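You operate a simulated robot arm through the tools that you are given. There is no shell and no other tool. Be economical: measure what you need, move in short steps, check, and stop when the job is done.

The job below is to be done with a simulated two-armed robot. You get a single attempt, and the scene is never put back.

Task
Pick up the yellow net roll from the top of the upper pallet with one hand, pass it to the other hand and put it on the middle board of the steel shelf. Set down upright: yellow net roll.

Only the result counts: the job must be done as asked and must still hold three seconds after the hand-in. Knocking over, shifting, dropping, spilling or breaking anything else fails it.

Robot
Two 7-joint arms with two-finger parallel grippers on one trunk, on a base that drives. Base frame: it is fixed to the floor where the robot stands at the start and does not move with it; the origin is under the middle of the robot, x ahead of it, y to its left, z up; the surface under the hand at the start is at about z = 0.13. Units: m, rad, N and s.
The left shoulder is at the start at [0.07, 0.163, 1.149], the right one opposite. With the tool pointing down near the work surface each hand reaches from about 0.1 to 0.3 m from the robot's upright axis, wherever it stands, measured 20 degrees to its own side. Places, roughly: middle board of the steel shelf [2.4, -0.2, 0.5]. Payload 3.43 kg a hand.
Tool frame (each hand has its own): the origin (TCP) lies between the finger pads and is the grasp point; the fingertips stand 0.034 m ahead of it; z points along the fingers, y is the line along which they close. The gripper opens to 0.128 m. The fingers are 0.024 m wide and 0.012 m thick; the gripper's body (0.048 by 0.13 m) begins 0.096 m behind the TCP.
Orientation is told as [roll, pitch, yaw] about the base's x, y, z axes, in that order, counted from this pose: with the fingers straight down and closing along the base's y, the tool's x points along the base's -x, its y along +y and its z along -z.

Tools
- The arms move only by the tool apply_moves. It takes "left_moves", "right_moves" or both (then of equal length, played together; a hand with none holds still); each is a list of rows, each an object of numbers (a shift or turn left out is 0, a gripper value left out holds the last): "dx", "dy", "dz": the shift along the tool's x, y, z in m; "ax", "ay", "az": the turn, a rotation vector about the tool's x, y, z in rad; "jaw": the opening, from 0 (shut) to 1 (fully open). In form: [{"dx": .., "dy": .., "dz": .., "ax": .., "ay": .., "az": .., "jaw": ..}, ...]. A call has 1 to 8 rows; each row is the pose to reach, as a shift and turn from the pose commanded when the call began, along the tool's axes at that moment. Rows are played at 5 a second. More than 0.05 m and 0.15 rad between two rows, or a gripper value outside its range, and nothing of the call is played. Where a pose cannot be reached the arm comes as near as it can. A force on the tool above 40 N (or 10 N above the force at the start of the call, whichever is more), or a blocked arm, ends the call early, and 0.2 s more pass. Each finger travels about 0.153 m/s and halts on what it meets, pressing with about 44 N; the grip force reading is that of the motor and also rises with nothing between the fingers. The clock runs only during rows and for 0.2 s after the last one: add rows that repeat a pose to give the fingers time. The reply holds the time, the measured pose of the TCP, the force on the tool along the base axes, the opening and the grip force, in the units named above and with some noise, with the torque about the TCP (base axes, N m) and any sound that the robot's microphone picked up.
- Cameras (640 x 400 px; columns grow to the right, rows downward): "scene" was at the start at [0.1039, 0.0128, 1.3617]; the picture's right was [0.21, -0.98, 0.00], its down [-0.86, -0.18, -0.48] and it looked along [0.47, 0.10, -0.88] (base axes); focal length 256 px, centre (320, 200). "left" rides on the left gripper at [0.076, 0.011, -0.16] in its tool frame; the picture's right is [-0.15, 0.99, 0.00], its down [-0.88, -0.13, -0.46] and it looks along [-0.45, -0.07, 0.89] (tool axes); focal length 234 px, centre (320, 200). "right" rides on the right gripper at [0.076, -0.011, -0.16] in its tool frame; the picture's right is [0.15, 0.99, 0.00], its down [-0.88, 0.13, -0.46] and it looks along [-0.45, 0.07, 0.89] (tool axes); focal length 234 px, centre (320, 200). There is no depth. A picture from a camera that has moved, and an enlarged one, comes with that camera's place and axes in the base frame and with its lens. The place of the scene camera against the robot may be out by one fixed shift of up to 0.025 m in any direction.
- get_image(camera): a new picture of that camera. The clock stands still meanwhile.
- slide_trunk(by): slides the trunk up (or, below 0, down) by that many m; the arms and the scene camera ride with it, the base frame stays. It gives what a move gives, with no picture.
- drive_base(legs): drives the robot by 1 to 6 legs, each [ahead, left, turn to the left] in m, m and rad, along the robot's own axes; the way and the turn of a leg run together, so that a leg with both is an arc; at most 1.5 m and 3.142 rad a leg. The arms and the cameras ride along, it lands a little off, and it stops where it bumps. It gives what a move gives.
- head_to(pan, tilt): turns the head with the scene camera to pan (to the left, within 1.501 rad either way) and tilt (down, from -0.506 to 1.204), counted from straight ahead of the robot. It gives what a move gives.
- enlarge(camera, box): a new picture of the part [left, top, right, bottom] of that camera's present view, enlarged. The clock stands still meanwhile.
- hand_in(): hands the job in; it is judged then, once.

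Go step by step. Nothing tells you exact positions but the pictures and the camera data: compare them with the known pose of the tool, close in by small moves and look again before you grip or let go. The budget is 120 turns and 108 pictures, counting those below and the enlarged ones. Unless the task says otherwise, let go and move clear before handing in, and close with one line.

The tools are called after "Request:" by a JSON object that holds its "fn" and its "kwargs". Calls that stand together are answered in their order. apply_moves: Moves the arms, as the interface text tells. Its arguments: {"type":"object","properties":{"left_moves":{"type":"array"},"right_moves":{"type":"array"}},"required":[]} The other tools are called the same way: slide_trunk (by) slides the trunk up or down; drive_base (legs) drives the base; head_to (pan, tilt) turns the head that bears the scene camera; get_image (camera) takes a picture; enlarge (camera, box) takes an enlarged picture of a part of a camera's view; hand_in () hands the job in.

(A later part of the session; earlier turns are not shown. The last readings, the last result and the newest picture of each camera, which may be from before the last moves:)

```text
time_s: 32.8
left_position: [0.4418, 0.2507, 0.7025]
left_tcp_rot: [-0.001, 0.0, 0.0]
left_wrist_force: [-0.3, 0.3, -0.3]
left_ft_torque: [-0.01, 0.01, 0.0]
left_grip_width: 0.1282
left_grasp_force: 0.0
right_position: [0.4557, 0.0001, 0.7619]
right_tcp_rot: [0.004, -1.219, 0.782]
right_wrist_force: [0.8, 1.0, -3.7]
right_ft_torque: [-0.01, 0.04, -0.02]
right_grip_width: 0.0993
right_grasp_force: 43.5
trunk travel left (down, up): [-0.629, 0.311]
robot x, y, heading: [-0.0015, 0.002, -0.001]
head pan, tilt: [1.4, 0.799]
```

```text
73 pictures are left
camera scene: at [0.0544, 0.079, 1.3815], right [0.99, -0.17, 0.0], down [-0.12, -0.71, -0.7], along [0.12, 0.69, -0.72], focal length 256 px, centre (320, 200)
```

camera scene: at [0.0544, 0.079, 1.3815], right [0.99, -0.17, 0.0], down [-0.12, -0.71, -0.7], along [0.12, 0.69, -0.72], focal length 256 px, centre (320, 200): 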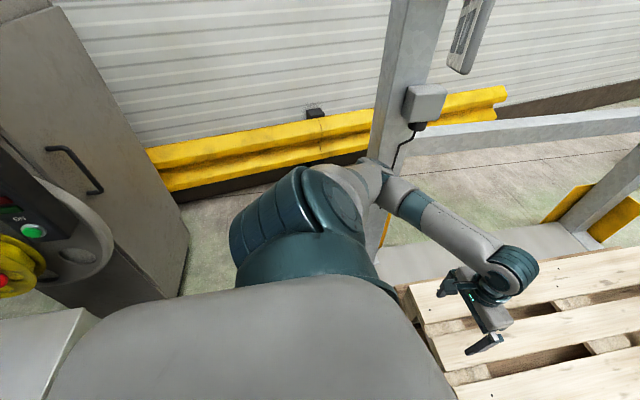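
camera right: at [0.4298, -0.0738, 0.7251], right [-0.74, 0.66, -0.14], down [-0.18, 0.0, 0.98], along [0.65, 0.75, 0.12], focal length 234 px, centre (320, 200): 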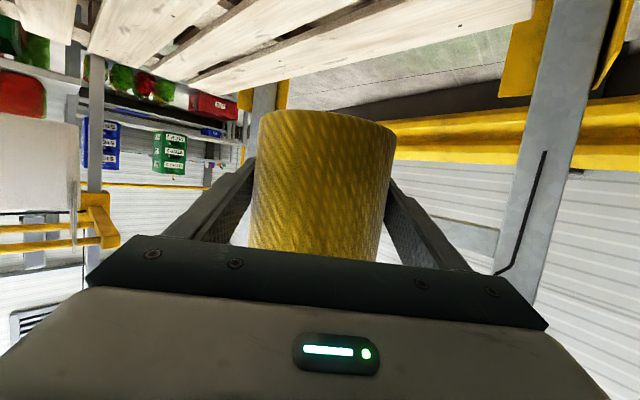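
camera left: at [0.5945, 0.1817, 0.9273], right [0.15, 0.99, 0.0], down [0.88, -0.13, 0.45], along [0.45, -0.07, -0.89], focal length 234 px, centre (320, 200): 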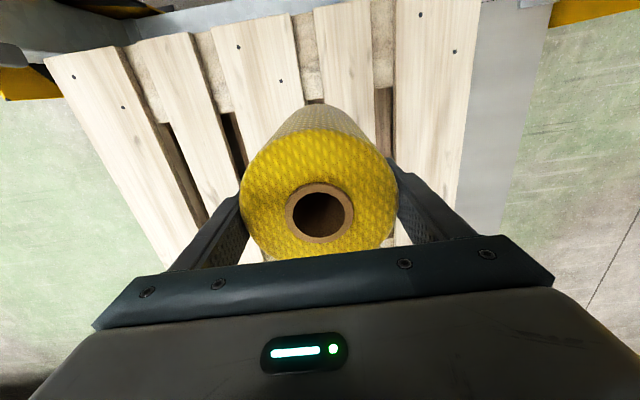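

The elbow is closer now. I raise the trunk and keep the left hand low to straighten that arm further.

Request:
{"fn": "slide_trunk", "kwargs": {"by": 0.25}}

Request:
{"fn": "apply_moves", "kwargs": {"left_moves": [{"dx": 0.01, "dz": 0.045}, {"dx": 0.02, "dz": 0.09}, {"dx": 0.03, "dz": 0.135}, {"dx": 0.04, "dz": 0.18}, {"dx": 0.05, "dz": 0.225}, {"dx": 0.06, "dz": 0.27}, {"dx": 0.07, "dz": 0.315}, {"dx": 0.08, "dz": 0.36}]}}

Request:
{"fn": "get_image", "kwargs": {"camera": "scene"}}

```text
time_s: 35.4
left_position: [0.4393, 0.2511, 0.9533]
left_tcp_rot: [0.0, 0.0, 0.001]
left_wrist_force: [-0.2, -1.0, 0.5]
left_ft_torque: [0.02, -0.05, 0.0]
left_grip_width: 0.1281
left_grasp_force: 0.1
right_position: [0.4554, -0.0004, 1.0127]
right_tcp_rot: [0.003, -1.22, 0.781]
right_wrist_force: [-0.2, 1.0, -2.5]
right_ft_torque: [-0.06, 0.0, 0.0]
right_grip_width: 0.0992
right_grasp_force: 44.1
trunk travel left (down, up): [-0.879, 0.061]
robot x, y, heading: [0.0029, -0.0036, 0.0]
head pan, tilt: [1.4, 0.799]
```

```text
time_s: 37.2
left_position: [0.3594, 0.2494, 0.5891]
left_tcp_rot: [0.001, 0.0, 0.001]
left_wrist_force: [-0.1, 0.0, -0.5]
left_ft_torque: [-0.03, 0.0, 0.0]
left_grip_width: 0.128
left_grasp_force: 0.0
right_position: [0.4548, -0.0003, 1.0136]
right_tcp_rot: [0.004, -1.223, 0.782]
right_wrist_force: [0.1, 0.3, -3.2]
right_ft_torque: [0.04, 0.01, -0.02]
right_grip_width: 0.0995
right_grasp_force: 44.2
trunk travel left (down, up): [-0.879, 0.061]
robot x, y, heading: [-0.0006, 0.0008, -0.001]
head pan, tilt: [1.4, 0.799]
```

```text
72 pictures are left
camera scene: at [0.0539, 0.0782, 1.6316], right [0.99, -0.17, 0.0], down [-0.12, -0.71, -0.7], along [0.12, 0.69, -0.72], focal length 256 px, centre (320, 200)
```

scene: 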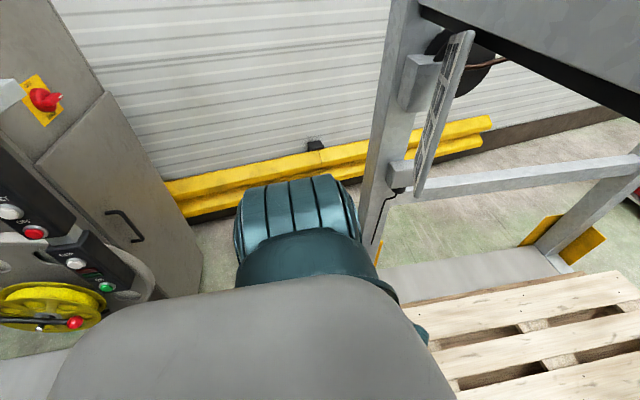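

The left arm hangs close now. I lower the right hand likewise.

Request:
{"fn": "apply_moves", "kwargs": {"right_moves": [{"dx": 0.037, "dy": 0.003, "dz": 0.01}, {"dx": 0.074, "dy": 0.007, "dz": 0.02}, {"dx": 0.111, "dy": 0.01, "dz": 0.03}, {"dx": 0.148, "dy": 0.014, "dz": 0.04}, {"dx": 0.185, "dy": 0.017, "dz": 0.05}, {"dx": 0.223, "dy": 0.021, "dz": 0.059}]}}

Request:
{"fn": "head_to", "kwargs": {"pan": -1.2, "tilt": 0.95}}

Request:
{"fn": "get_image", "kwargs": {"camera": "scene"}}

Request:
{"fn": "head_to", "kwargs": {"pan": 0.0, "tilt": 1.1}}

Request:
{"fn": "get_image", "kwargs": {"camera": "scene"}}

```text
time_s: 38.6
left_position: [0.3588, 0.249, 0.5901]
left_tcp_rot: [-0.001, 0.001, 0.002]
left_wrist_force: [-0.8, 0.2, -0.5]
left_ft_torque: [-0.03, 0.03, 0.0]
left_grip_width: 0.1279
left_grasp_force: 0.1
right_position: [0.427, 0.0026, 0.7833]
right_tcp_rot: [0.002, -1.223, 0.781]
right_wrist_force: [-0.2, -0.3, -3.7]
right_ft_torque: [-0.03, -0.01, -0.03]
right_grip_width: 0.0993
right_grasp_force: 43.4
trunk travel left (down, up): [-0.879, 0.061]
robot x, y, heading: [-0.0006, 0.0054, 0.003]
head pan, tilt: [1.4, 0.799]
```

```text
time_s: 40.9
left_position: [0.3588, 0.2492, 0.5905]
left_tcp_rot: [0.0, 0.0, 0.0]
left_wrist_force: [0.6, -0.3, 0.0]
left_ft_torque: [-0.01, -0.03, 0.0]
left_grip_width: 0.1282
left_grasp_force: 0.0
right_position: [0.4264, 0.0019, 0.7822]
right_tcp_rot: [0.004, -1.218, 0.783]
right_wrist_force: [-1.8, 0.4, -3.4]
right_ft_torque: [-0.03, 0.0, -0.04]
right_grip_width: 0.0993
right_grasp_force: 44.4
trunk travel left (down, up): [-0.879, 0.061]
robot x, y, heading: [0.0011, 0.0016, 0.0]
head pan, tilt: [-1.201, 0.949]
```

```text
71 pictures are left
camera scene: at [0.0668, -0.0686, 1.62], right [-0.93, -0.36, 0.0], down [-0.29, 0.76, -0.58], along [0.21, -0.54, -0.81], focal length 256 px, centre (320, 200)
```

scene: 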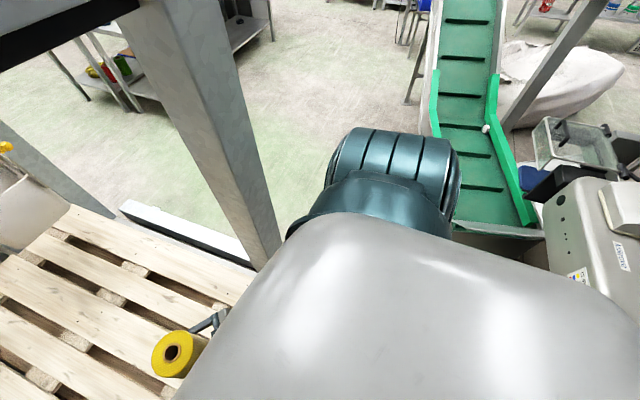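

```text
time_s: 42.3
left_position: [0.3584, 0.2496, 0.5904]
left_tcp_rot: [0.0, 0.0, 0.0]
left_wrist_force: [0.3, 0.0, -0.5]
left_ft_torque: [0.01, 0.0, 0.02]
left_grip_width: 0.128
left_grasp_force: 0.0
right_position: [0.4258, 0.0015, 0.782]
right_tcp_rot: [0.003, -1.22, 0.781]
right_wrist_force: [1.4, 0.1, -3.5]
right_ft_torque: [-0.02, 0.02, -0.01]
right_grip_width: 0.0991
right_grasp_force: 44.0
trunk travel left (down, up): [-0.879, 0.061]
robot x, y, heading: [0.0006, 0.0008, -0.002]
head pan, tilt: [0.0, 1.1]
```

```text
70 pictures are left
camera scene: at [0.1035, -0.0008, 1.6097], right [0.0, -1.0, 0.0], down [-0.89, 0.0, -0.45], along [0.45, 0.0, -0.89], focal length 256 px, centre (320, 200)
```

scene: 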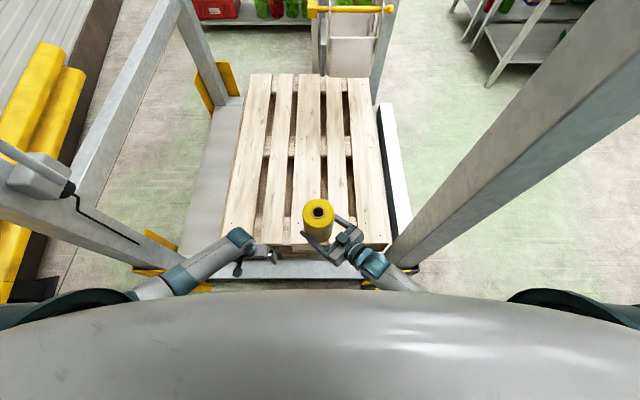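

The arms are now slim. My plan is to back off slightly, turn right about 90°, pass between the post (corner about (0.37, -0.48)) and the conveyor, then swing round to the shelf. First I back up and turn.

Request:
{"fn": "drive_base", "kwargs": {"legs": [[-0.09, 0, 0], [0, 0, -0.8]]}}

Request:
{"fn": "get_image", "kwargs": {"camera": "scene"}}

```text
time_s: 45.5
left_position: [0.3363, -0.0887, 0.5897]
left_tcp_rot: [0.0, -0.001, -0.813]
left_wrist_force: [0.2, -0.4, 0.1]
left_ft_torque: [0.01, 0.02, -0.04]
left_grip_width: 0.1278
left_grasp_force: 0.0
right_position: [0.2028, -0.3082, 0.7814]
right_tcp_rot: [0.004, -1.219, -0.029]
right_wrist_force: [-0.4, -0.9, -3.7]
right_ft_torque: [0.02, 0.04, 0.01]
right_grip_width: 0.0991
right_grasp_force: 44.0
trunk travel left (down, up): [-0.879, 0.061]
robot x, y, heading: [-0.0882, 0.0014, -0.816]
head pan, tilt: [0.0, 1.1]
```

```text
69 pictures are left
camera scene: at [-0.0232, -0.0832, 1.6097], right [-0.73, -0.69, 0.0], down [-0.61, 0.65, -0.45], along [0.31, -0.33, -0.89], focal length 256 px, centre (320, 200)
```

scene: 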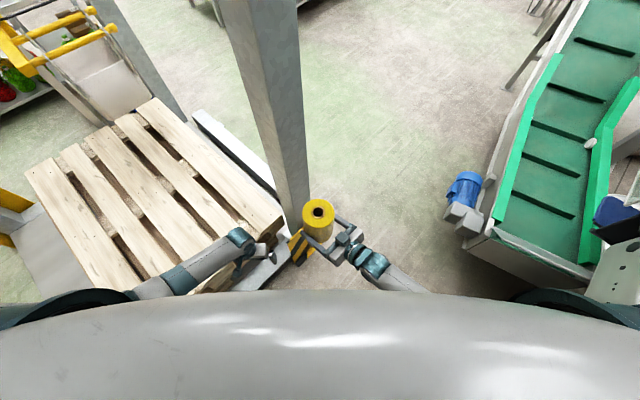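

There is ample space between the post and the motor. I continue the turn and drive ahead.

Request:
{"fn": "drive_base", "kwargs": {"legs": [[0, 0, -0.7], [0.6, 0, 0]]}}

Request:
{"fn": "head_to", "kwargs": {"pan": 0.5, "tilt": 0.8}}

Request:
{"fn": "get_image", "kwargs": {"camera": "scene"}}

```text
time_s: 49.1
left_position: [0.1866, -0.5039, 0.5842]
left_tcp_rot: [0.001, 0.023, -1.506]
left_wrist_force: [-0.2, 0.4, 0.3]
left_ft_torque: [-0.01, -0.01, 0.0]
left_grip_width: 0.1279
left_grasp_force: 0.1
right_position: [-0.0543, -0.6055, 0.7822]
right_tcp_rot: [0.003, -1.221, -0.724]
right_wrist_force: [0.4, 0.6, -3.1]
right_ft_torque: [-0.04, 0.02, 0.02]
right_grip_width: 0.0994
right_grasp_force: 43.9
trunk travel left (down, up): [-0.879, 0.061]
robot x, y, heading: [-0.0797, -0.1816, -1.502]
head pan, tilt: [0.0, 1.1]
stopped in leg 2: the robot was blocked; the commanded pose is now the measured one
```

```text
time_s: 50.1
left_position: [0.1862, -0.5063, 0.5837]
left_tcp_rot: [0.0, 0.021, -1.506]
left_wrist_force: [-0.5, 0.6, 0.4]
left_ft_torque: [-0.02, 0.04, 0.0]
left_grip_width: 0.1281
left_grasp_force: 0.0
right_position: [-0.053, -0.6053, 0.7827]
right_tcp_rot: [-0.002, -1.222, -0.722]
right_wrist_force: [-0.1, 0.8, -3.3]
right_ft_torque: [0.02, -0.03, 0.01]
right_grip_width: 0.099
right_grasp_force: 43.9
trunk travel left (down, up): [-0.879, 0.061]
robot x, y, heading: [-0.0802, -0.182, -1.511]
head pan, tilt: [0.499, 0.799]
```

```text
68 pictures are left
camera scene: at [-0.0477, -0.2959, 1.6317], right [-0.85, -0.53, 0.0], down [-0.38, 0.6, -0.7], along [0.37, -0.59, -0.71], focal length 256 px, centre (320, 200)
```

scene: 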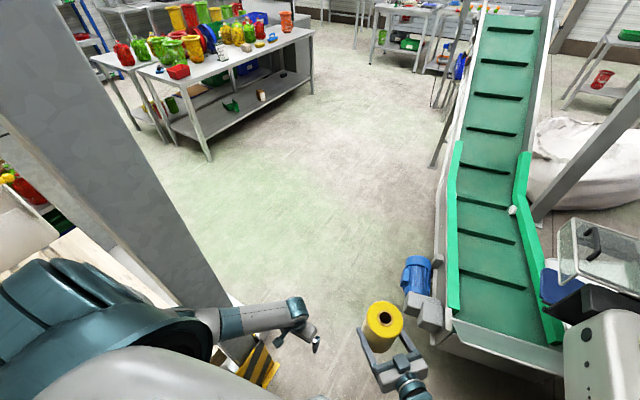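

The left forearm touched the post. I back off a little and straighten the left arm further by lowering its hand.

Request:
{"fn": "drive_base", "kwargs": {"legs": [[-0.06, 0, 0]]}}

Request:
{"fn": "slide_trunk", "kwargs": {"by": 0.055}}

Request:
{"fn": "apply_moves", "kwargs": {"left_moves": [{"dz": 0.04, "dx": 0.005}, {"dz": 0.08, "dx": 0.01}, {"dz": 0.12, "dx": 0.015}, {"dz": 0.16, "dx": 0.02}, {"dz": 0.2, "dx": 0.025}, {"dz": 0.24, "dx": 0.03}]}}

Request:
{"fn": "head_to", "kwargs": {"pan": 0.9, "tilt": 1.1}}

Request:
{"fn": "get_image", "kwargs": {"camera": "scene"}}

```text
time_s: 51.0
left_position: [0.1856, -0.4495, 0.583]
left_tcp_rot: [-0.001, 0.024, -1.507]
left_wrist_force: [-0.7, 0.2, 0.1]
left_ft_torque: [0.01, 0.0, -0.01]
left_grip_width: 0.128
left_grasp_force: 0.2
right_position: [-0.0571, -0.5491, 0.7822]
right_tcp_rot: [0.004, -1.218, -0.726]
right_wrist_force: [-0.5, 0.1, -3.5]
right_ft_torque: [0.04, 0.01, 0.03]
right_grip_width: 0.0992
right_grasp_force: 43.9
trunk travel left (down, up): [-0.879, 0.061]
robot x, y, heading: [-0.0836, -0.12, -1.511]
head pan, tilt: [0.499, 0.799]
```

```text
time_s: 52.0
left_position: [0.1849, -0.4491, 0.6379]
left_tcp_rot: [0.0, 0.023, -1.51]
left_wrist_force: [0.8, 0.6, 0.0]
left_ft_torque: [0.03, 0.0, 0.0]
left_grip_width: 0.1278
left_grasp_force: 0.0
right_position: [-0.0562, -0.5486, 0.8371]
right_tcp_rot: [0.005, -1.219, -0.726]
right_wrist_force: [-0.4, -0.6, -3.6]
right_ft_torque: [0.02, 0.01, 0.06]
right_grip_width: 0.0992
right_grasp_force: 44.5
trunk travel left (down, up): [-0.934, 0.006]
robot x, y, heading: [-0.0849, -0.1207, -1.506]
head pan, tilt: [0.499, 0.799]
```

```text
time_s: 53.4
left_position: [0.1819, -0.3936, 0.4839]
left_tcp_rot: [0.002, 0.02, -1.508]
left_wrist_force: [-0.5, 0.0, -0.4]
left_ft_torque: [-0.01, -0.02, -0.04]
left_grip_width: 0.1279
left_grasp_force: 0.0
left hand out of reach, approached as far as the arm can: row 4, 5, 6
right_position: [-0.0573, -0.5485, 0.8365]
right_tcp_rot: [0.004, -1.22, -0.728]
right_wrist_force: [0.5, -0.7, -3.3]
right_ft_torque: [0.03, -0.02, 0.01]
right_grip_width: 0.099
right_grasp_force: 43.9
trunk travel left (down, up): [-0.934, 0.006]
robot x, y, heading: [-0.0841, -0.1234, -1.511]
head pan, tilt: [0.499, 0.799]
```

```text
time_s: 54.3
left_position: [0.1807, -0.3939, 0.4828]
left_tcp_rot: [0.001, 0.021, -1.508]
left_wrist_force: [-1.1, -0.3, -0.8]
left_ft_torque: [-0.01, 0.01, -0.01]
left_grip_width: 0.1282
left_grasp_force: 0.1
right_position: [-0.0556, -0.5482, 0.8375]
right_tcp_rot: [0.0, -1.22, -0.722]
right_wrist_force: [0.0, 0.0, -2.9]
right_ft_torque: [0.0, 0.05, 0.02]
right_grip_width: 0.0991
right_grasp_force: 44.0
trunk travel left (down, up): [-0.934, 0.006]
robot x, y, heading: [-0.0844, -0.1246, -1.51]
head pan, tilt: [0.901, 1.1]
```

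```text
67 pictures are left
camera scene: at [-0.0397, -0.2088, 1.6648], right [-0.57, -0.82, 0.0], down [-0.73, 0.51, -0.45], along [0.37, -0.26, -0.89], focal length 256 px, centre (320, 200)
```

scene: 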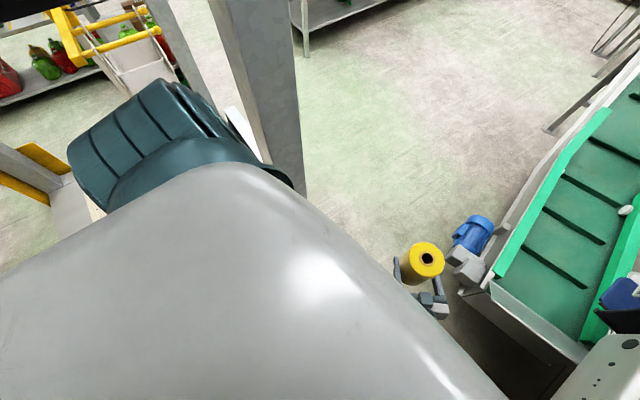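

The left arm now hangs straight down. I drive ahead again, drifting a little away from the post.

Request:
{"fn": "drive_base", "kwargs": {"legs": [[0.1, -0.03, 0], [0.42, 0, 0]]}}

Request:
{"fn": "get_image", "kwargs": {"camera": "scene"}}

```text
time_s: 57.6
left_position: [0.1748, -0.9106, 0.4839]
left_tcp_rot: [0.001, 0.022, -1.527]
left_wrist_force: [-0.2, 0.5, -0.1]
left_ft_torque: [-0.01, -0.02, 0.01]
left_grip_width: 0.1281
left_grasp_force: 0.1
right_position: [-0.0652, -1.0594, 0.8376]
right_tcp_rot: [0.0, -1.22, -0.742]
right_wrist_force: [-0.5, 0.1, -3.9]
right_ft_torque: [0.01, 0.01, 0.01]
right_grip_width: 0.0992
right_grasp_force: 43.6
trunk travel left (down, up): [-0.934, 0.006]
robot x, y, heading: [-0.0832, -0.6363, -1.529]
head pan, tilt: [0.901, 1.1]
```

```text
66 pictures are left
camera scene: at [-0.0433, -0.7215, 1.6648], right [-0.59, -0.81, 0.0], down [-0.72, 0.52, -0.45], along [0.37, -0.27, -0.89], focal length 256 px, centre (320, 200)
```

scene: 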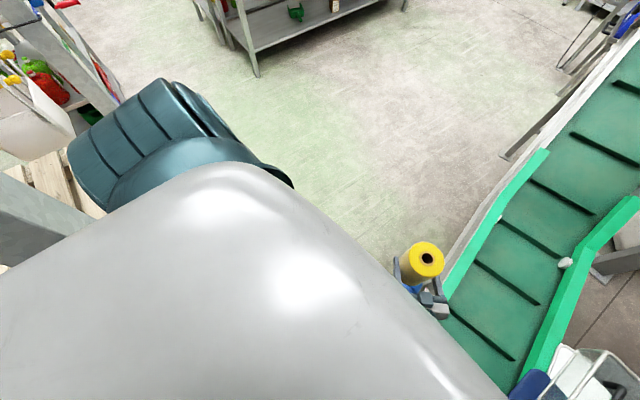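

Past the post. I turn left in place and go diagonally clear of the frame, then look.

Request:
{"fn": "drive_base", "kwargs": {"legs": [[0, 0, 0.73], [0.65, 0, 0]]}}

Request:
{"fn": "head_to", "kwargs": {"pan": 0.9, "tilt": 0.55}}

Request:
{"fn": "get_image", "kwargs": {"camera": "scene"}}

```text
time_s: 63.1
left_position: [0.7453, -1.1115, 0.4833]
left_tcp_rot: [0.001, 0.021, -0.784]
left_wrist_force: [0.6, -0.4, -0.6]
left_ft_torque: [-0.01, 0.03, 0.01]
left_grip_width: 0.1282
left_grasp_force: 0.0
right_position: [0.6705, -1.3854, 0.8378]
right_tcp_rot: [0.002, -1.219, 0.001]
right_wrist_force: [-0.5, 0.0, -3.7]
right_ft_torque: [-0.01, 0.05, 0.01]
right_grip_width: 0.099
right_grasp_force: 44.4
trunk travel left (down, up): [-0.934, 0.006]
robot x, y, heading: [0.367, -1.0837, -0.782]
head pan, tilt: [0.901, 1.1]
```

```text
time_s: 64.1
left_position: [0.7457, -1.1112, 0.4835]
left_tcp_rot: [0.0, 0.021, -0.783]
left_wrist_force: [-0.7, 0.1, 0.2]
left_ft_torque: [-0.01, -0.01, -0.02]
left_grip_width: 0.1279
left_grasp_force: 0.0
right_position: [0.6693, -1.3842, 0.8375]
right_tcp_rot: [0.001, -1.22, -0.001]
right_wrist_force: [0.1, -0.1, -3.3]
right_ft_torque: [0.0, 0.0, -0.03]
right_grip_width: 0.0991
right_grasp_force: 44.4
trunk travel left (down, up): [-0.934, 0.006]
robot x, y, heading: [0.3664, -1.0833, -0.781]
head pan, tilt: [0.901, 0.55]
```

```text
65 pictures are left
camera scene: at [0.4809, -1.1109, 1.7078], right [0.12, -0.99, 0.0], down [-0.52, -0.06, -0.85], along [0.85, 0.1, -0.52], focal length 256 px, centre (320, 200)
```

scene: 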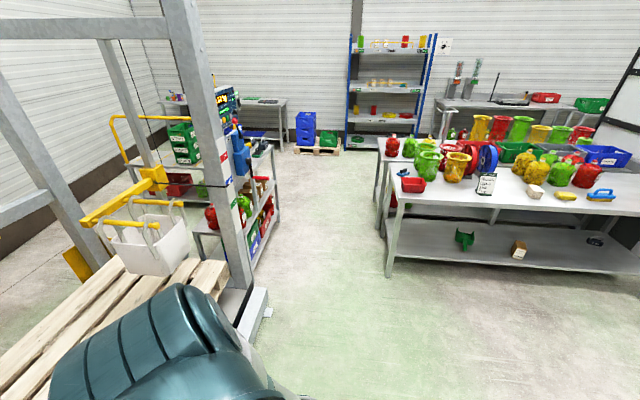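

The shelf unit stands right behind the far post, open to the aisle side. I zoom in.

Request:
{"fn": "enlarge", "kwargs": {"camera": "scene", "box": [150, 80, 310, 280]}}

Request:
{"fn": "drive_base", "kwargs": {"legs": [[0, 0, 0.78], [0.7, 0, 0]]}}

Request:
{"fn": "get_image", "kwargs": {"camera": "scene"}}

```text
2.00 times, centred on (230, 180) of scene
camera zoom: at [0.4809, -1.1109, 1.7078], right [0.12, -0.99, 0.0], down [-0.52, -0.06, -0.85], along [0.85, 0.1, -0.52], focal length 512 px, centre (500, 240)
```

zoom: 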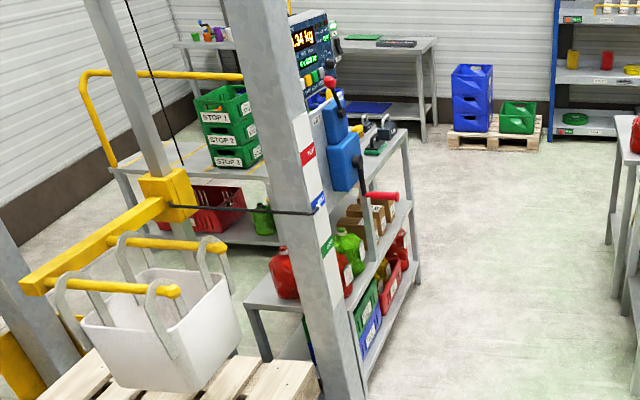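

```text
time_s: 69.9
left_position: [1.3597, -0.867, 0.4837]
left_tcp_rot: [-0.001, 0.023, -0.038]
left_wrist_force: [0.3, 0.4, 0.2]
left_ft_torque: [0.02, 0.01, -0.01]
left_grip_width: 0.1283
left_grasp_force: 0.0
right_position: [1.4918, -1.1195, 0.8371]
right_tcp_rot: [0.005, -1.22, 0.746]
right_wrist_force: [0.2, 0.8, -4.1]
right_ft_torque: [-0.02, 0.05, 0.05]
right_grip_width: 0.0991
right_grasp_force: 43.9
trunk travel left (down, up): [-0.934, 0.006]
robot x, y, heading: [1.0619, -1.1065, -0.032]
head pan, tilt: [0.901, 0.55]
```

```text
63 pictures are left
camera scene: at [1.1627, -1.0399, 1.7079], right [0.76, -0.65, 0.0], down [-0.34, -0.4, -0.85], along [0.55, 0.65, -0.52], focal length 256 px, centre (320, 200)
```

scene: 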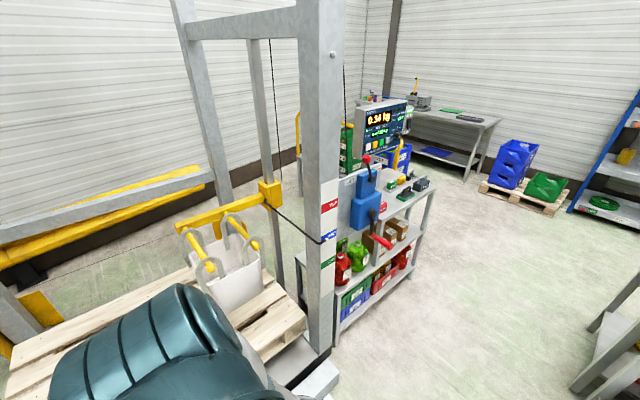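

Request:
{"fn": "enlarge", "kwargs": {"camera": "scene", "box": [300, 150, 460, 350]}}

Request:
{"fn": "drive_base", "kwargs": {"legs": [[0.6, -0.05, 0]]}}

Request:
{"fn": "get_image", "kwargs": {"camera": "scene"}}

```text
2.00 times, centred on (380, 250) of scene
camera zoom: at [1.1627, -1.0399, 1.7079], right [0.76, -0.65, 0.0], down [-0.34, -0.4, -0.85], along [0.55, 0.65, -0.52], focal length 512 px, centre (200, 100)
```

zoom: 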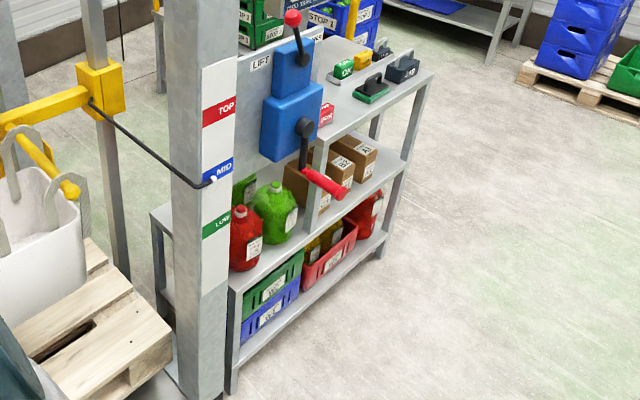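

```text
time_s: 73.3
left_position: [1.9475, -0.9336, 0.4836]
left_tcp_rot: [0.0, 0.023, -0.028]
left_wrist_force: [-0.4, 0.0, -0.4]
left_ft_torque: [-0.01, 0.04, 0.0]
left_grip_width: 0.1279
left_grasp_force: 0.0
right_position: [2.0821, -1.1836, 0.8385]
right_tcp_rot: [0.004, -1.22, 0.756]
right_wrist_force: [-0.2, 0.6, -4.4]
right_ft_torque: [0.01, 0.02, 0.04]
right_grip_width: 0.099
right_grasp_force: 44.2
trunk travel left (down, up): [-0.934, 0.006]
robot x, y, heading: [1.6576, -1.1713, -0.033]
head pan, tilt: [0.901, 0.55]
```

```text
61 pictures are left
camera scene: at [1.7523, -1.1068, 1.7079], right [0.77, -0.64, 0.0], down [-0.34, -0.4, -0.85], along [0.55, 0.65, -0.52], focal length 256 px, centre (320, 200)
```

scene: 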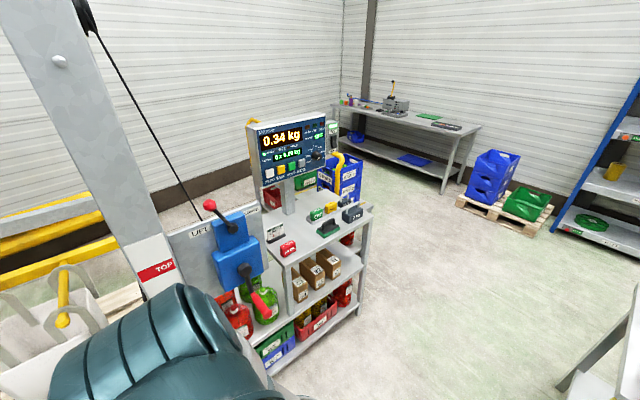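

The shelf front runs along y≈-0.39 from x≈1.85 to 2.71. I move on a little and turn to face it.

Request:
{"fn": "drive_base", "kwargs": {"legs": [[0.5, 0, 0], [0, 0, 1.6]]}}

Request:
{"fn": "head_to", "kwargs": {"pan": 0.0, "tilt": 0.9}}

Request:
{"fn": "get_image", "kwargs": {"camera": "scene"}}

```text
time_s: 76.4
left_position: [2.4521, -0.9534, 0.4824]
left_tcp_rot: [0.003, 0.022, -0.046]
left_wrist_force: [-0.2, -0.4, -0.2]
left_ft_torque: [0.02, 0.02, 0.01]
left_grip_width: 0.1281
left_grasp_force: 0.1
right_position: [2.5813, -1.2084, 0.8362]
right_tcp_rot: [0.007, -1.217, 0.734]
right_wrist_force: [0.0, -0.1, -3.8]
right_ft_torque: [0.01, 0.0, 0.01]
right_grip_width: 0.0992
right_grasp_force: 44.2
trunk travel left (down, up): [-0.934, 0.006]
robot x, y, heading: [2.1561, -1.1915, -0.04]
head pan, tilt: [0.901, 0.55]
stopped in leg 2: the robot was blocked; the commanded pose is now the measured one
```

```text
time_s: 77.6
left_position: [2.4524, -0.9538, 0.4822]
left_tcp_rot: [0.001, 0.022, -0.045]
left_wrist_force: [0.4, -0.2, 0.0]
left_ft_torque: [0.0, 0.0, -0.02]
left_grip_width: 0.1282
left_grasp_force: 0.0
right_position: [2.5815, -1.2079, 0.8379]
right_tcp_rot: [0.004, -1.22, 0.736]
right_wrist_force: [-0.1, 0.4, -4.0]
right_ft_torque: [-0.01, -0.01, -0.01]
right_grip_width: 0.0991
right_grasp_force: 44.0
trunk travel left (down, up): [-0.934, 0.006]
robot x, y, heading: [2.1535, -1.1906, -0.043]
head pan, tilt: [0.0, 0.901]
```

```text
60 pictures are left
camera scene: at [2.27, -1.1962, 1.6786], right [-0.04, -1.0, 0.0], down [-0.78, 0.03, -0.62], along [0.62, -0.03, -0.78], focal length 256 px, centre (320, 200)
```

scene: 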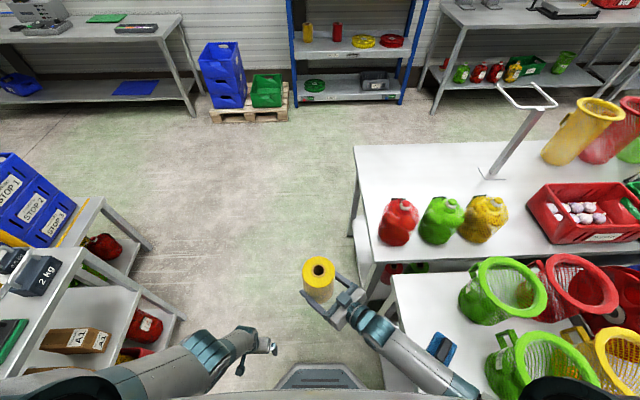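

The turn was stopped, probably by my right elbow at the table. I go straight back the way I came and turn where there is free floor.

Request:
{"fn": "drive_base", "kwargs": {"legs": [[-0.12, 0.1, 0], [-0.3, 0.02, 0]]}}

Request:
{"fn": "head_to", "kwargs": {"pan": -0.9, "tilt": 0.8}}

Request:
{"fn": "get_image", "kwargs": {"camera": "scene"}}

```text
time_s: 80.7
left_position: [2.0362, -0.8159, 0.4837]
left_tcp_rot: [0.001, 0.022, -0.05]
left_wrist_force: [-0.6, 0.8, -0.4]
left_ft_torque: [0.0, 0.04, -0.01]
left_grip_width: 0.1279
left_grasp_force: 0.0
right_position: [2.1644, -1.0707, 0.8369]
right_tcp_rot: [0.005, -1.218, 0.73]
right_wrist_force: [0.1, -0.7, -4.0]
right_ft_torque: [0.0, -0.03, 0.02]
right_grip_width: 0.0993
right_grasp_force: 44.1
trunk travel left (down, up): [-0.934, 0.006]
robot x, y, heading: [1.7391, -1.0509, -0.047]
head pan, tilt: [0.0, 0.901]
```

```text
time_s: 81.9
left_position: [2.0363, -0.816, 0.4833]
left_tcp_rot: [-0.002, 0.022, -0.051]
left_wrist_force: [-0.8, 0.0, -0.6]
left_ft_torque: [-0.02, 0.0, -0.01]
left_grip_width: 0.1281
left_grasp_force: 0.0
right_position: [2.1636, -1.0708, 0.8371]
right_tcp_rot: [0.005, -1.218, 0.732]
right_wrist_force: [0.0, 0.7, -3.5]
right_ft_torque: [-0.01, 0.01, -0.02]
right_grip_width: 0.099
right_grasp_force: 44.1
trunk travel left (down, up): [-0.934, 0.006]
robot x, y, heading: [1.74, -1.0513, -0.05]
head pan, tilt: [-0.901, 0.799]
```

```text
59 pictures are left
camera scene: at [1.8245, -1.1196, 1.6865], right [-0.81, -0.58, 0.0], down [-0.42, 0.58, -0.7], along [0.41, -0.57, -0.72], focal length 256 px, centre (320, 200)
```

scene: 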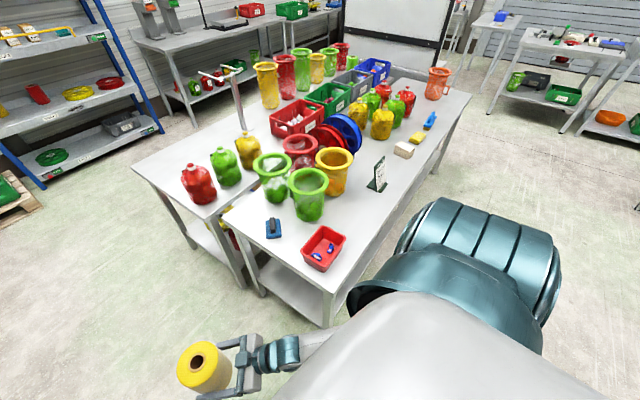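

The table is untouched. I turn here with a bit more room.

Request:
{"fn": "drive_base", "kwargs": {"legs": [[-0.1, 0.03, 0], [0, 0, 0.85], [0, 0, 0.77]]}}

Request:
{"fn": "head_to", "kwargs": {"pan": -0.5, "tilt": 0.75}}

Request:
{"fn": "get_image", "kwargs": {"camera": "scene"}}

```text
time_s: 87.3
left_position: [1.3862, -0.7307, 0.4837]
left_tcp_rot: [0.0, 0.022, 1.582]
left_wrist_force: [-0.5, 0.1, -0.2]
left_ft_torque: [-0.02, -0.02, 0.02]
left_grip_width: 0.1279
left_grasp_force: 0.2
right_position: [1.6334, -0.5889, 0.8359]
right_tcp_rot: [0.003, -1.219, 2.361]
right_wrist_force: [0.4, 0.4, -4.4]
right_ft_torque: [-0.02, -0.03, 0.01]
right_grip_width: 0.0992
right_grasp_force: 44.0
trunk travel left (down, up): [-0.934, 0.006]
robot x, y, heading: [1.6394, -1.0148, 1.581]
head pan, tilt: [-0.901, 0.799]
```

```text
time_s: 88.2
left_position: [1.388, -0.7301, 0.4833]
left_tcp_rot: [0.0, 0.023, 1.58]
left_wrist_force: [0.2, 0.1, 0.0]
left_ft_torque: [0.02, 0.0, -0.01]
left_grip_width: 0.128
left_grasp_force: 0.0
right_position: [1.6344, -0.5889, 0.8364]
right_tcp_rot: [0.004, -1.219, 2.363]
right_wrist_force: [0.3, -0.8, -4.1]
right_ft_torque: [-0.03, -0.02, 0.0]
right_grip_width: 0.0991
right_grasp_force: 44.1
trunk travel left (down, up): [-0.934, 0.006]
robot x, y, heading: [1.6399, -1.0195, 1.589]
head pan, tilt: [-0.499, 0.75]
```

```text
58 pictures are left
camera scene: at [1.6675, -0.893, 1.6905], right [0.88, -0.47, 0.0], down [-0.32, -0.6, -0.73], along [0.34, 0.65, -0.68], focal length 256 px, centre (320, 200)
```

scene: 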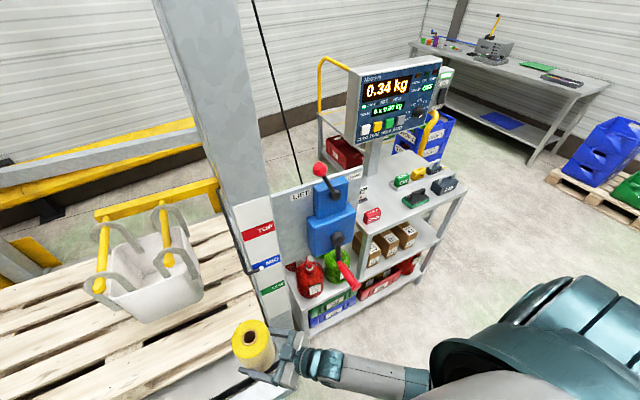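

I strafe right along the shelf, keeping clear of the red lever, for a frontal view.

Request:
{"fn": "drive_base", "kwargs": {"legs": [[-0.05, -0.3, 0], [0, -0.3, 0]]}}

Request:
{"fn": "head_to", "kwargs": {"pan": 0.0, "tilt": 0.85}}

Request:
{"fn": "get_image", "kwargs": {"camera": "scene"}}

```text
time_s: 90.6
left_position: [1.6923, -0.7773, 0.4845]
left_tcp_rot: [0.003, 0.023, 1.586]
left_wrist_force: [-0.4, 0.6, 1.1]
left_ft_torque: [-0.04, 0.02, 0.01]
left_grip_width: 0.128
left_grasp_force: 0.0
right_position: [1.934, -0.6435, 0.8339]
right_tcp_rot: [0.011, -1.212, 2.372]
right_wrist_force: [-9.5, -10.9, -0.3]
right_ft_torque: [1.02, -0.87, 0.31]
right_grip_width: 0.0993
right_grasp_force: 43.6
trunk travel left (down, up): [-0.934, 0.006]
robot x, y, heading: [1.9456, -1.06, 1.584]
head pan, tilt: [-0.499, 0.75]
stopped in leg 2: the force on the tool passed its limit at 43 N (the readings are from after the stop); the commanded pose is now the measured one
```

```text
time_s: 91.5
left_position: [1.693, -0.7795, 0.4826]
left_tcp_rot: [0.0, 0.021, 1.585]
left_wrist_force: [0.5, 0.2, -0.3]
left_ft_torque: [0.02, 0.0, 0.0]
left_grip_width: 0.128
left_grasp_force: 0.0
right_position: [1.9342, -0.6442, 0.8342]
right_tcp_rot: [0.006, -1.213, 2.372]
right_wrist_force: [-13.0, -15.7, -6.6]
right_ft_torque: [1.23, -1.15, 0.44]
right_grip_width: 0.0994
right_grasp_force: 44.3
trunk travel left (down, up): [-0.934, 0.006]
robot x, y, heading: [1.9467, -1.0599, 1.585]
head pan, tilt: [0.0, 0.85]
```

```text
57 pictures are left
camera scene: at [1.9323, -0.9365, 1.6826], right [1.0, 0.01, 0.0], down [0.01, -0.75, -0.66], along [-0.01, 0.66, -0.75], focal length 256 px, centre (320, 200)
```

scene: 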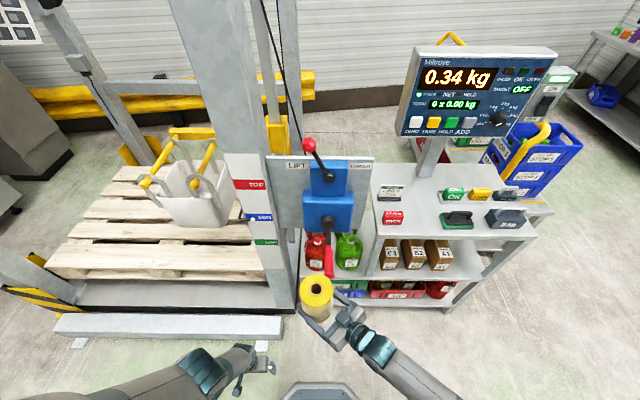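

The roll has touched the red lever handle. I back straight off the shelf, opposite to the contact.

Request:
{"fn": "drive_base", "kwargs": {"legs": [[-0.05, 0.04, 0]]}}

Request:
{"fn": "enlarge", "kwargs": {"camera": "scene", "box": [220, 130, 420, 350]}}

Request:
{"fn": "get_image", "kwargs": {"camera": "right"}}

```text
time_s: 92.5
left_position: [1.6559, -0.826, 0.4825]
left_tcp_rot: [0.001, 0.022, 1.582]
left_wrist_force: [1.2, 0.0, 0.1]
left_ft_torque: [-0.03, 0.02, -0.01]
left_grip_width: 0.1282
left_grasp_force: 0.0
right_position: [1.8994, -0.6888, 0.8323]
right_tcp_rot: [0.018, -1.21, 2.358]
right_wrist_force: [0.3, 0.4, -4.4]
right_ft_torque: [-0.01, -0.01, 0.05]
right_grip_width: 0.0993
right_grasp_force: 44.5
trunk travel left (down, up): [-0.934, 0.006]
robot x, y, heading: [1.9055, -1.114, 1.584]
head pan, tilt: [0.0, 0.85]
```

```text
1.82 times, centred on (320, 240) of scene
camera zoom: at [1.8983, -0.98, 1.6821], right [1.0, 0.01, 0.0], down [0.01, -0.75, -0.66], along [-0.01, 0.66, -0.75], focal length 466 px, centre (320, 127)
```

zoom: 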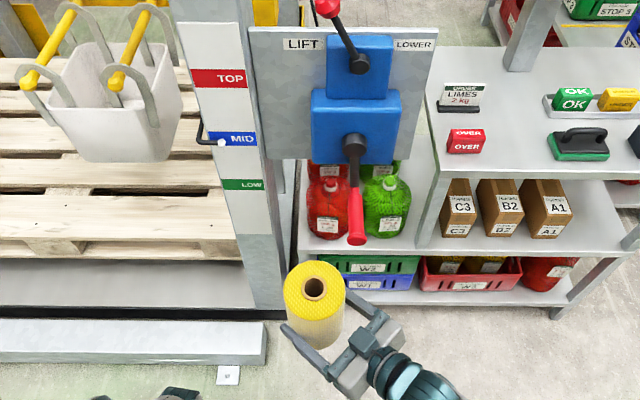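

```text
55 pictures are left
camera right: at [2.0345, -0.8031, 0.8176], right [-0.65, -0.75, -0.13], down [0.0, -0.17, 0.99], along [-0.76, 0.64, 0.11], focal length 234 px, centre (320, 200)
```

right: 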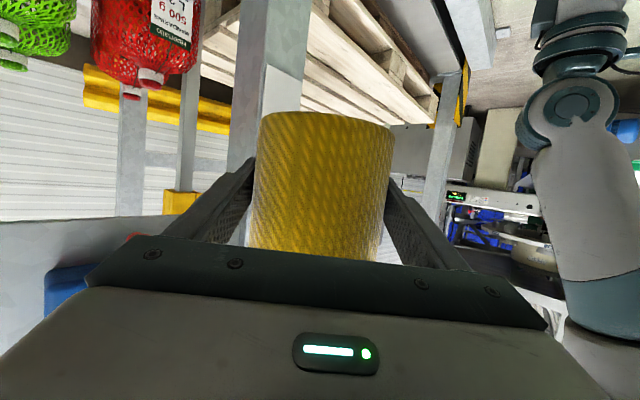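

The lever stands as before and the roll is still square in the grip. I draw the hand in a little, then strafe past the lever with more distance.

Request:
{"fn": "apply_moves", "kwargs": {"right_moves": [{"dx": 0.006, "dy": 0.018, "dz": -0.017}, {"dx": 0.012, "dy": 0.035, "dz": -0.033}]}}

Request:
{"fn": "drive_base", "kwargs": {"legs": [[-0.02, -0.2, 0], [0, -0.3, 0]]}}

Request:
{"fn": "get_image", "kwargs": {"camera": "scene"}}

```text
time_s: 93.1
left_position: [1.6541, -0.8276, 0.4831]
left_tcp_rot: [0.001, 0.02, 1.582]
left_wrist_force: [0.4, -0.8, 0.1]
left_ft_torque: [0.01, 0.0, 0.0]
left_grip_width: 0.1279
left_grasp_force: 0.1
right_position: [1.8984, -0.7383, 0.8326]
right_tcp_rot: [0.008, -1.211, 2.369]
right_wrist_force: [0.5, -0.3, -3.9]
right_ft_torque: [0.01, -0.02, 0.01]
right_grip_width: 0.0993
right_grasp_force: 44.5
trunk travel left (down, up): [-0.934, 0.006]
robot x, y, heading: [1.9065, -1.1087, 1.584]
head pan, tilt: [0.0, 0.85]
```

```text
time_s: 96.4
left_position: [2.164, -0.8408, 0.4824]
left_tcp_rot: [0.002, 0.022, 1.579]
left_wrist_force: [0.3, 0.1, -0.1]
left_ft_torque: [-0.01, 0.02, 0.0]
left_grip_width: 0.1283
left_grasp_force: 0.1
right_position: [2.4078, -0.7531, 0.8335]
right_tcp_rot: [0.009, -1.21, 2.362]
right_wrist_force: [0.1, -0.1, -3.3]
right_ft_torque: [-0.02, -0.02, -0.02]
right_grip_width: 0.0991
right_grasp_force: 43.6
trunk travel left (down, up): [-0.934, 0.006]
robot x, y, heading: [2.4136, -1.1261, 1.578]
head pan, tilt: [0.0, 0.85]
```

```text
54 pictures are left
camera scene: at [2.4027, -0.9986, 1.6824], right [1.0, 0.01, 0.0], down [0.01, -0.75, -0.66], along [-0.01, 0.66, -0.75], focal length 256 px, centre (320, 200)
```

scene: 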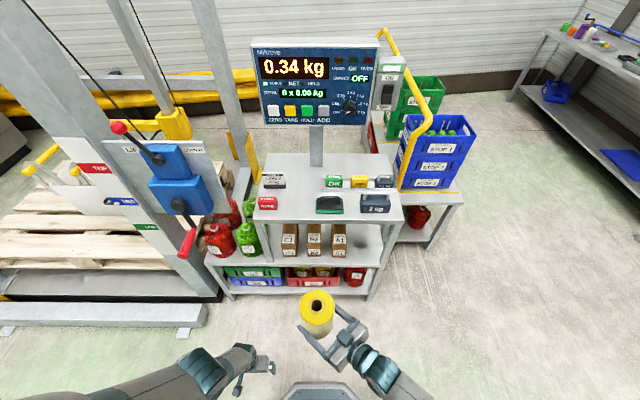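

I am in front of the shelf. I zoom in, then lower the trunk partway to see into the middle level.

Request:
{"fn": "enlarge", "kwargs": {"camera": "scene", "box": [200, 180, 420, 310]}}

Request:
{"fn": "slide_trunk", "kwargs": {"by": -0.25}}

Request:
{"fn": "head_to", "kwargs": {"pan": 0.0, "tilt": 0.75}}

Request:
{"fn": "get_image", "kwargs": {"camera": "scene"}}

```text
2.91 times, centred on (310, 245) of scene
camera zoom: at [2.4027, -0.9986, 1.6824], right [1.0, 0.01, 0.0], down [0.01, -0.75, -0.66], along [-0.01, 0.66, -0.75], focal length 745 px, centre (349, 69)
```

zoom: 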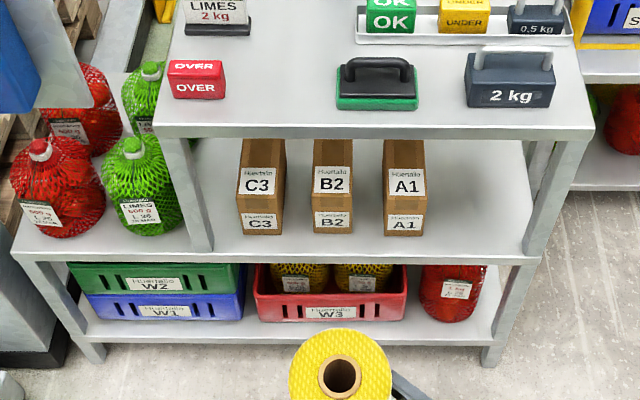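

```text
time_s: 99.0
left_position: [2.1639, -0.8404, 0.2329]
left_tcp_rot: [0.002, 0.02, 1.58]
left_wrist_force: [0.1, -0.6, 0.3]
left_ft_torque: [-0.03, 0.02, 0.02]
left_grip_width: 0.1279
left_grasp_force: 0.1
right_position: [2.4071, -0.7546, 0.5828]
right_tcp_rot: [0.009, -1.212, 2.362]
right_wrist_force: [0.1, -0.5, -3.5]
right_ft_torque: [-0.02, -0.02, 0.01]
right_grip_width: 0.0992
right_grasp_force: 43.9
trunk travel left (down, up): [-0.684, 0.256]
robot x, y, heading: [2.4154, -1.1283, 1.582]
head pan, tilt: [0.0, 0.85]
```

```text
time_s: 99.7
left_position: [2.163, -0.8393, 0.2334]
left_tcp_rot: [0.002, 0.021, 1.58]
left_wrist_force: [-0.2, 0.0, 0.0]
left_ft_torque: [-0.01, 0.03, 0.0]
left_grip_width: 0.128
left_grasp_force: 0.0
right_position: [2.4081, -0.7548, 0.5827]
right_tcp_rot: [0.012, -1.212, 2.362]
right_wrist_force: [0.0, -0.2, -3.0]
right_ft_torque: [0.01, 0.0, -0.01]
right_grip_width: 0.0992
right_grasp_force: 43.9
trunk travel left (down, up): [-0.684, 0.256]
robot x, y, heading: [2.4144, -1.1283, 1.58]
head pan, tilt: [0.0, 0.75]
```

```text
52 pictures are left
camera scene: at [2.404, -0.994, 1.4404], right [1.0, 0.01, 0.0], down [0.01, -0.68, -0.73], along [-0.01, 0.73, -0.68], focal length 256 px, centre (320, 200)
```

scene: 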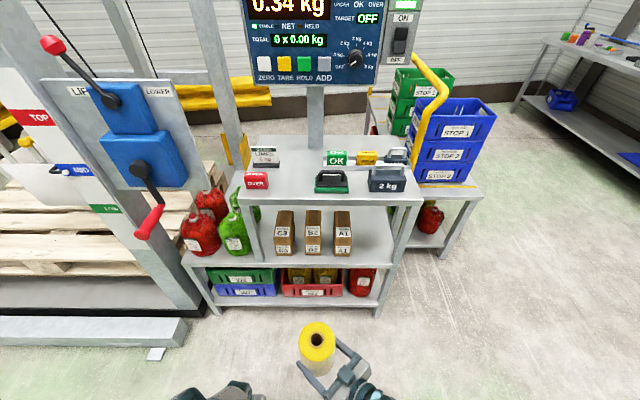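

The middle board's front edge is at y≈-0.395, z≈0.50. The free spot is between box A1 and the right leg, and I measure it closely.

Request:
{"fn": "enlarge", "kwargs": {"camera": "scene", "box": [300, 190, 430, 290]}}

Request:
{"fn": "slide_trunk", "kwargs": {"by": -0.12}}

Request:
{"fn": "enlarge", "kwargs": {"camera": "scene", "box": [260, 140, 440, 280]}}

```text
4.00 times, centred on (365, 240) of scene
camera zoom: at [2.404, -0.994, 1.4404], right [1.0, 0.01, 0.0], down [0.01, -0.68, -0.73], along [-0.01, 0.73, -0.68], focal length 1025 px, centre (140, 40)
```

zoom: 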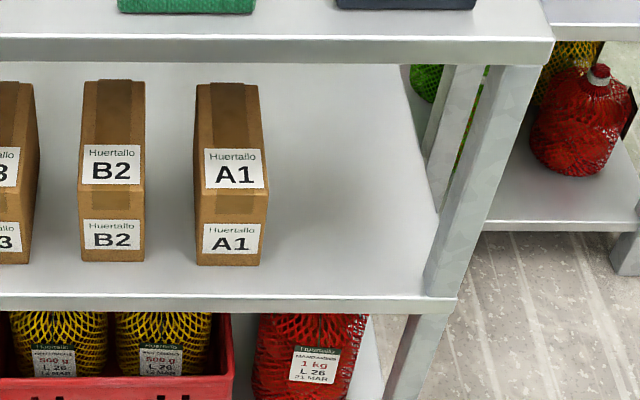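

```text
time_s: 101.2
left_position: [2.1625, -0.8413, 0.1141]
left_tcp_rot: [0.002, 0.02, 1.581]
left_wrist_force: [-0.8, -0.1, 0.4]
left_ft_torque: [0.05, -0.01, -0.05]
left_grip_width: 0.1278
left_grasp_force: 0.2
right_position: [2.4075, -0.7536, 0.4627]
right_tcp_rot: [0.01, -1.212, 2.363]
right_wrist_force: [-0.6, -1.2, -4.1]
right_ft_torque: [0.0, 0.0, -0.03]
right_grip_width: 0.0992
right_grasp_force: 44.4
trunk travel left (down, up): [-0.564, 0.376]
robot x, y, heading: [2.4173, -1.1228, 1.573]
head pan, tilt: [0.0, 0.75]
```

```text
2.86 times, centred on (350, 210) of scene
camera zoom: at [2.404, -0.9942, 1.3205], right [1.0, 0.01, 0.0], down [0.01, -0.68, -0.73], along [-0.01, 0.73, -0.68], focal length 732 px, centre (234, 171)
```

zoom: 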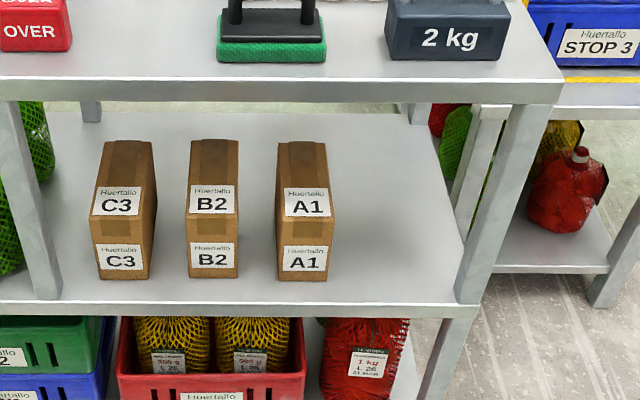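

The gap runs from x≈2.525 to 2.70, so I will stand the roll at about (2.612, -0.315). I raise the trunk to working height and turn the right hand to point straight at the shelf, moving it to that x.

Request:
{"fn": "slide_trunk", "kwargs": {"by": 0.14}}

Request:
{"fn": "apply_moves", "kwargs": {"right_moves": [{"dx": 0.006, "dy": -0.03, "dz": -0.017, "ax": 0.123, "az": 0.045}, {"dx": 0.0125, "dy": -0.06, "dz": -0.034, "ax": 0.246, "az": 0.089}, {"dx": 0.019, "dy": -0.09, "dz": -0.0515, "ax": 0.369, "az": 0.134}, {"dx": 0.025, "dy": -0.12, "dz": -0.069, "ax": 0.492, "az": 0.179}, {"dx": 0.031, "dy": -0.15, "dz": -0.086, "ax": 0.615, "az": 0.223}, {"dx": 0.0375, "dy": -0.18, "dz": -0.103, "ax": 0.738, "az": 0.268}]}}

Request:
{"fn": "get_image", "kwargs": {"camera": "scene"}}

Request:
{"fn": "get_image", "kwargs": {"camera": "right"}}

```text
time_s: 102.8
left_position: [2.163, -0.8403, 0.2537]
left_tcp_rot: [0.003, 0.022, 1.58]
left_wrist_force: [0.1, -0.7, -0.3]
left_ft_torque: [-0.01, 0.0, -0.02]
left_grip_width: 0.128
left_grasp_force: 0.0
right_position: [2.4085, -0.7543, 0.603]
right_tcp_rot: [0.012, -1.212, 2.362]
right_wrist_force: [-0.9, -0.6, -2.8]
right_ft_torque: [0.01, -0.01, 0.0]
right_grip_width: 0.0993
right_grasp_force: 44.1
trunk travel left (down, up): [-0.704, 0.236]
robot x, y, heading: [2.4189, -1.1273, 1.583]
head pan, tilt: [0.0, 0.75]
```

```text
time_s: 104.2
left_position: [2.1637, -0.84, 0.2533]
left_tcp_rot: [0.001, 0.022, 1.581]
left_wrist_force: [-0.1, -0.5, 0.0]
left_ft_torque: [0.02, 0.0, -0.01]
left_grip_width: 0.1278
left_grasp_force: 0.1
right_position: [2.6112, -0.7028, 0.6053]
right_tcp_rot: [-0.015, -1.212, 1.597]
right_wrist_force: [0.0, 0.5, -3.8]
right_ft_torque: [-0.02, -0.01, -0.01]
right_grip_width: 0.0991
right_grasp_force: 44.0
trunk travel left (down, up): [-0.704, 0.236]
robot x, y, heading: [2.4143, -1.1267, 1.579]
head pan, tilt: [0.0, 0.75]
```

```text
49 pictures are left
camera scene: at [2.4034, -0.9936, 1.4604], right [1.0, 0.01, 0.0], down [0.01, -0.68, -0.73], along [-0.01, 0.73, -0.68], focal length 256 px, centre (320, 200)
```

scene: 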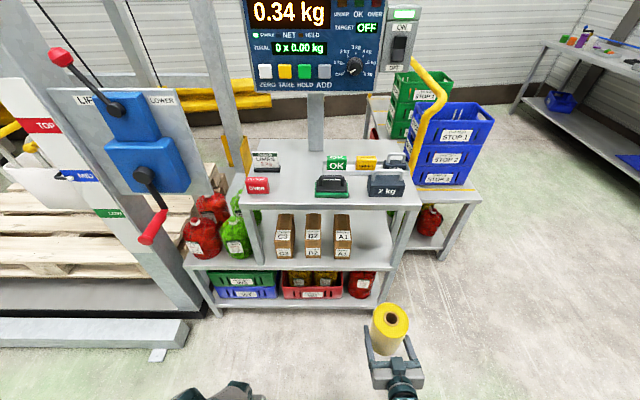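

```text
48 pictures are left
camera right: at [2.6256, -0.8775, 0.5904], right [-0.99, -0.07, -0.14], down [-0.13, -0.12, 0.98], along [-0.08, 0.99, 0.11], focal length 234 px, centre (320, 200)
```

right: 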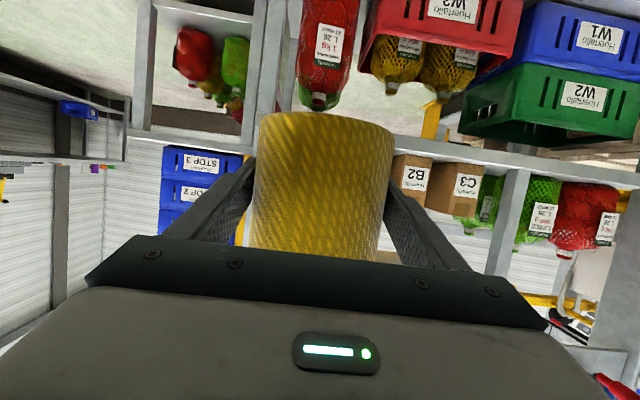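

Now I calibrate the scene camera against the known hand pose with one zoom covering roll and gap.

Request:
{"fn": "enlarge", "kwargs": {"camera": "scene", "box": [300, 180, 460, 380]}}

Request:
{"fn": "enlarge", "kwargs": {"camera": "right", "box": [200, 0, 480, 200]}}

```text
2.00 times, centred on (380, 280) of scene
camera zoom: at [2.4034, -0.9936, 1.4604], right [1.0, 0.01, 0.0], down [0.01, -0.68, -0.73], along [-0.01, 0.73, -0.68], focal length 512 px, centre (200, 40)
```

zoom: 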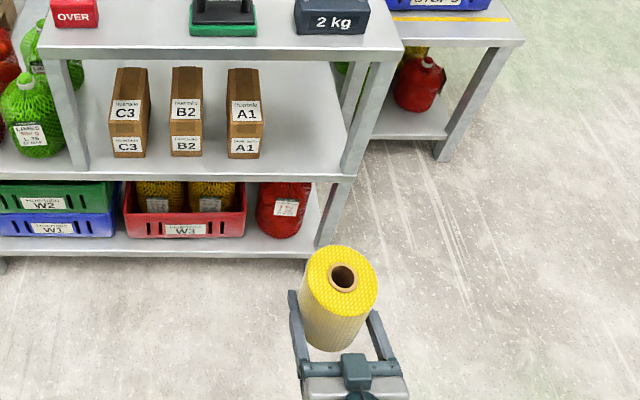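

```text
2.00 times, centred on (340, 100) of right
camera zoom: at [2.6256, -0.8775, 0.5904], right [-0.99, -0.07, -0.14], down [-0.13, -0.12, 0.98], along [-0.08, 0.99, 0.11], focal length 468 px, centre (280, 400)
```

zoom: 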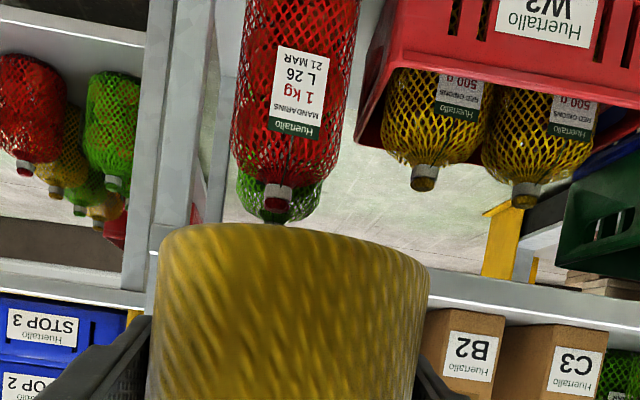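

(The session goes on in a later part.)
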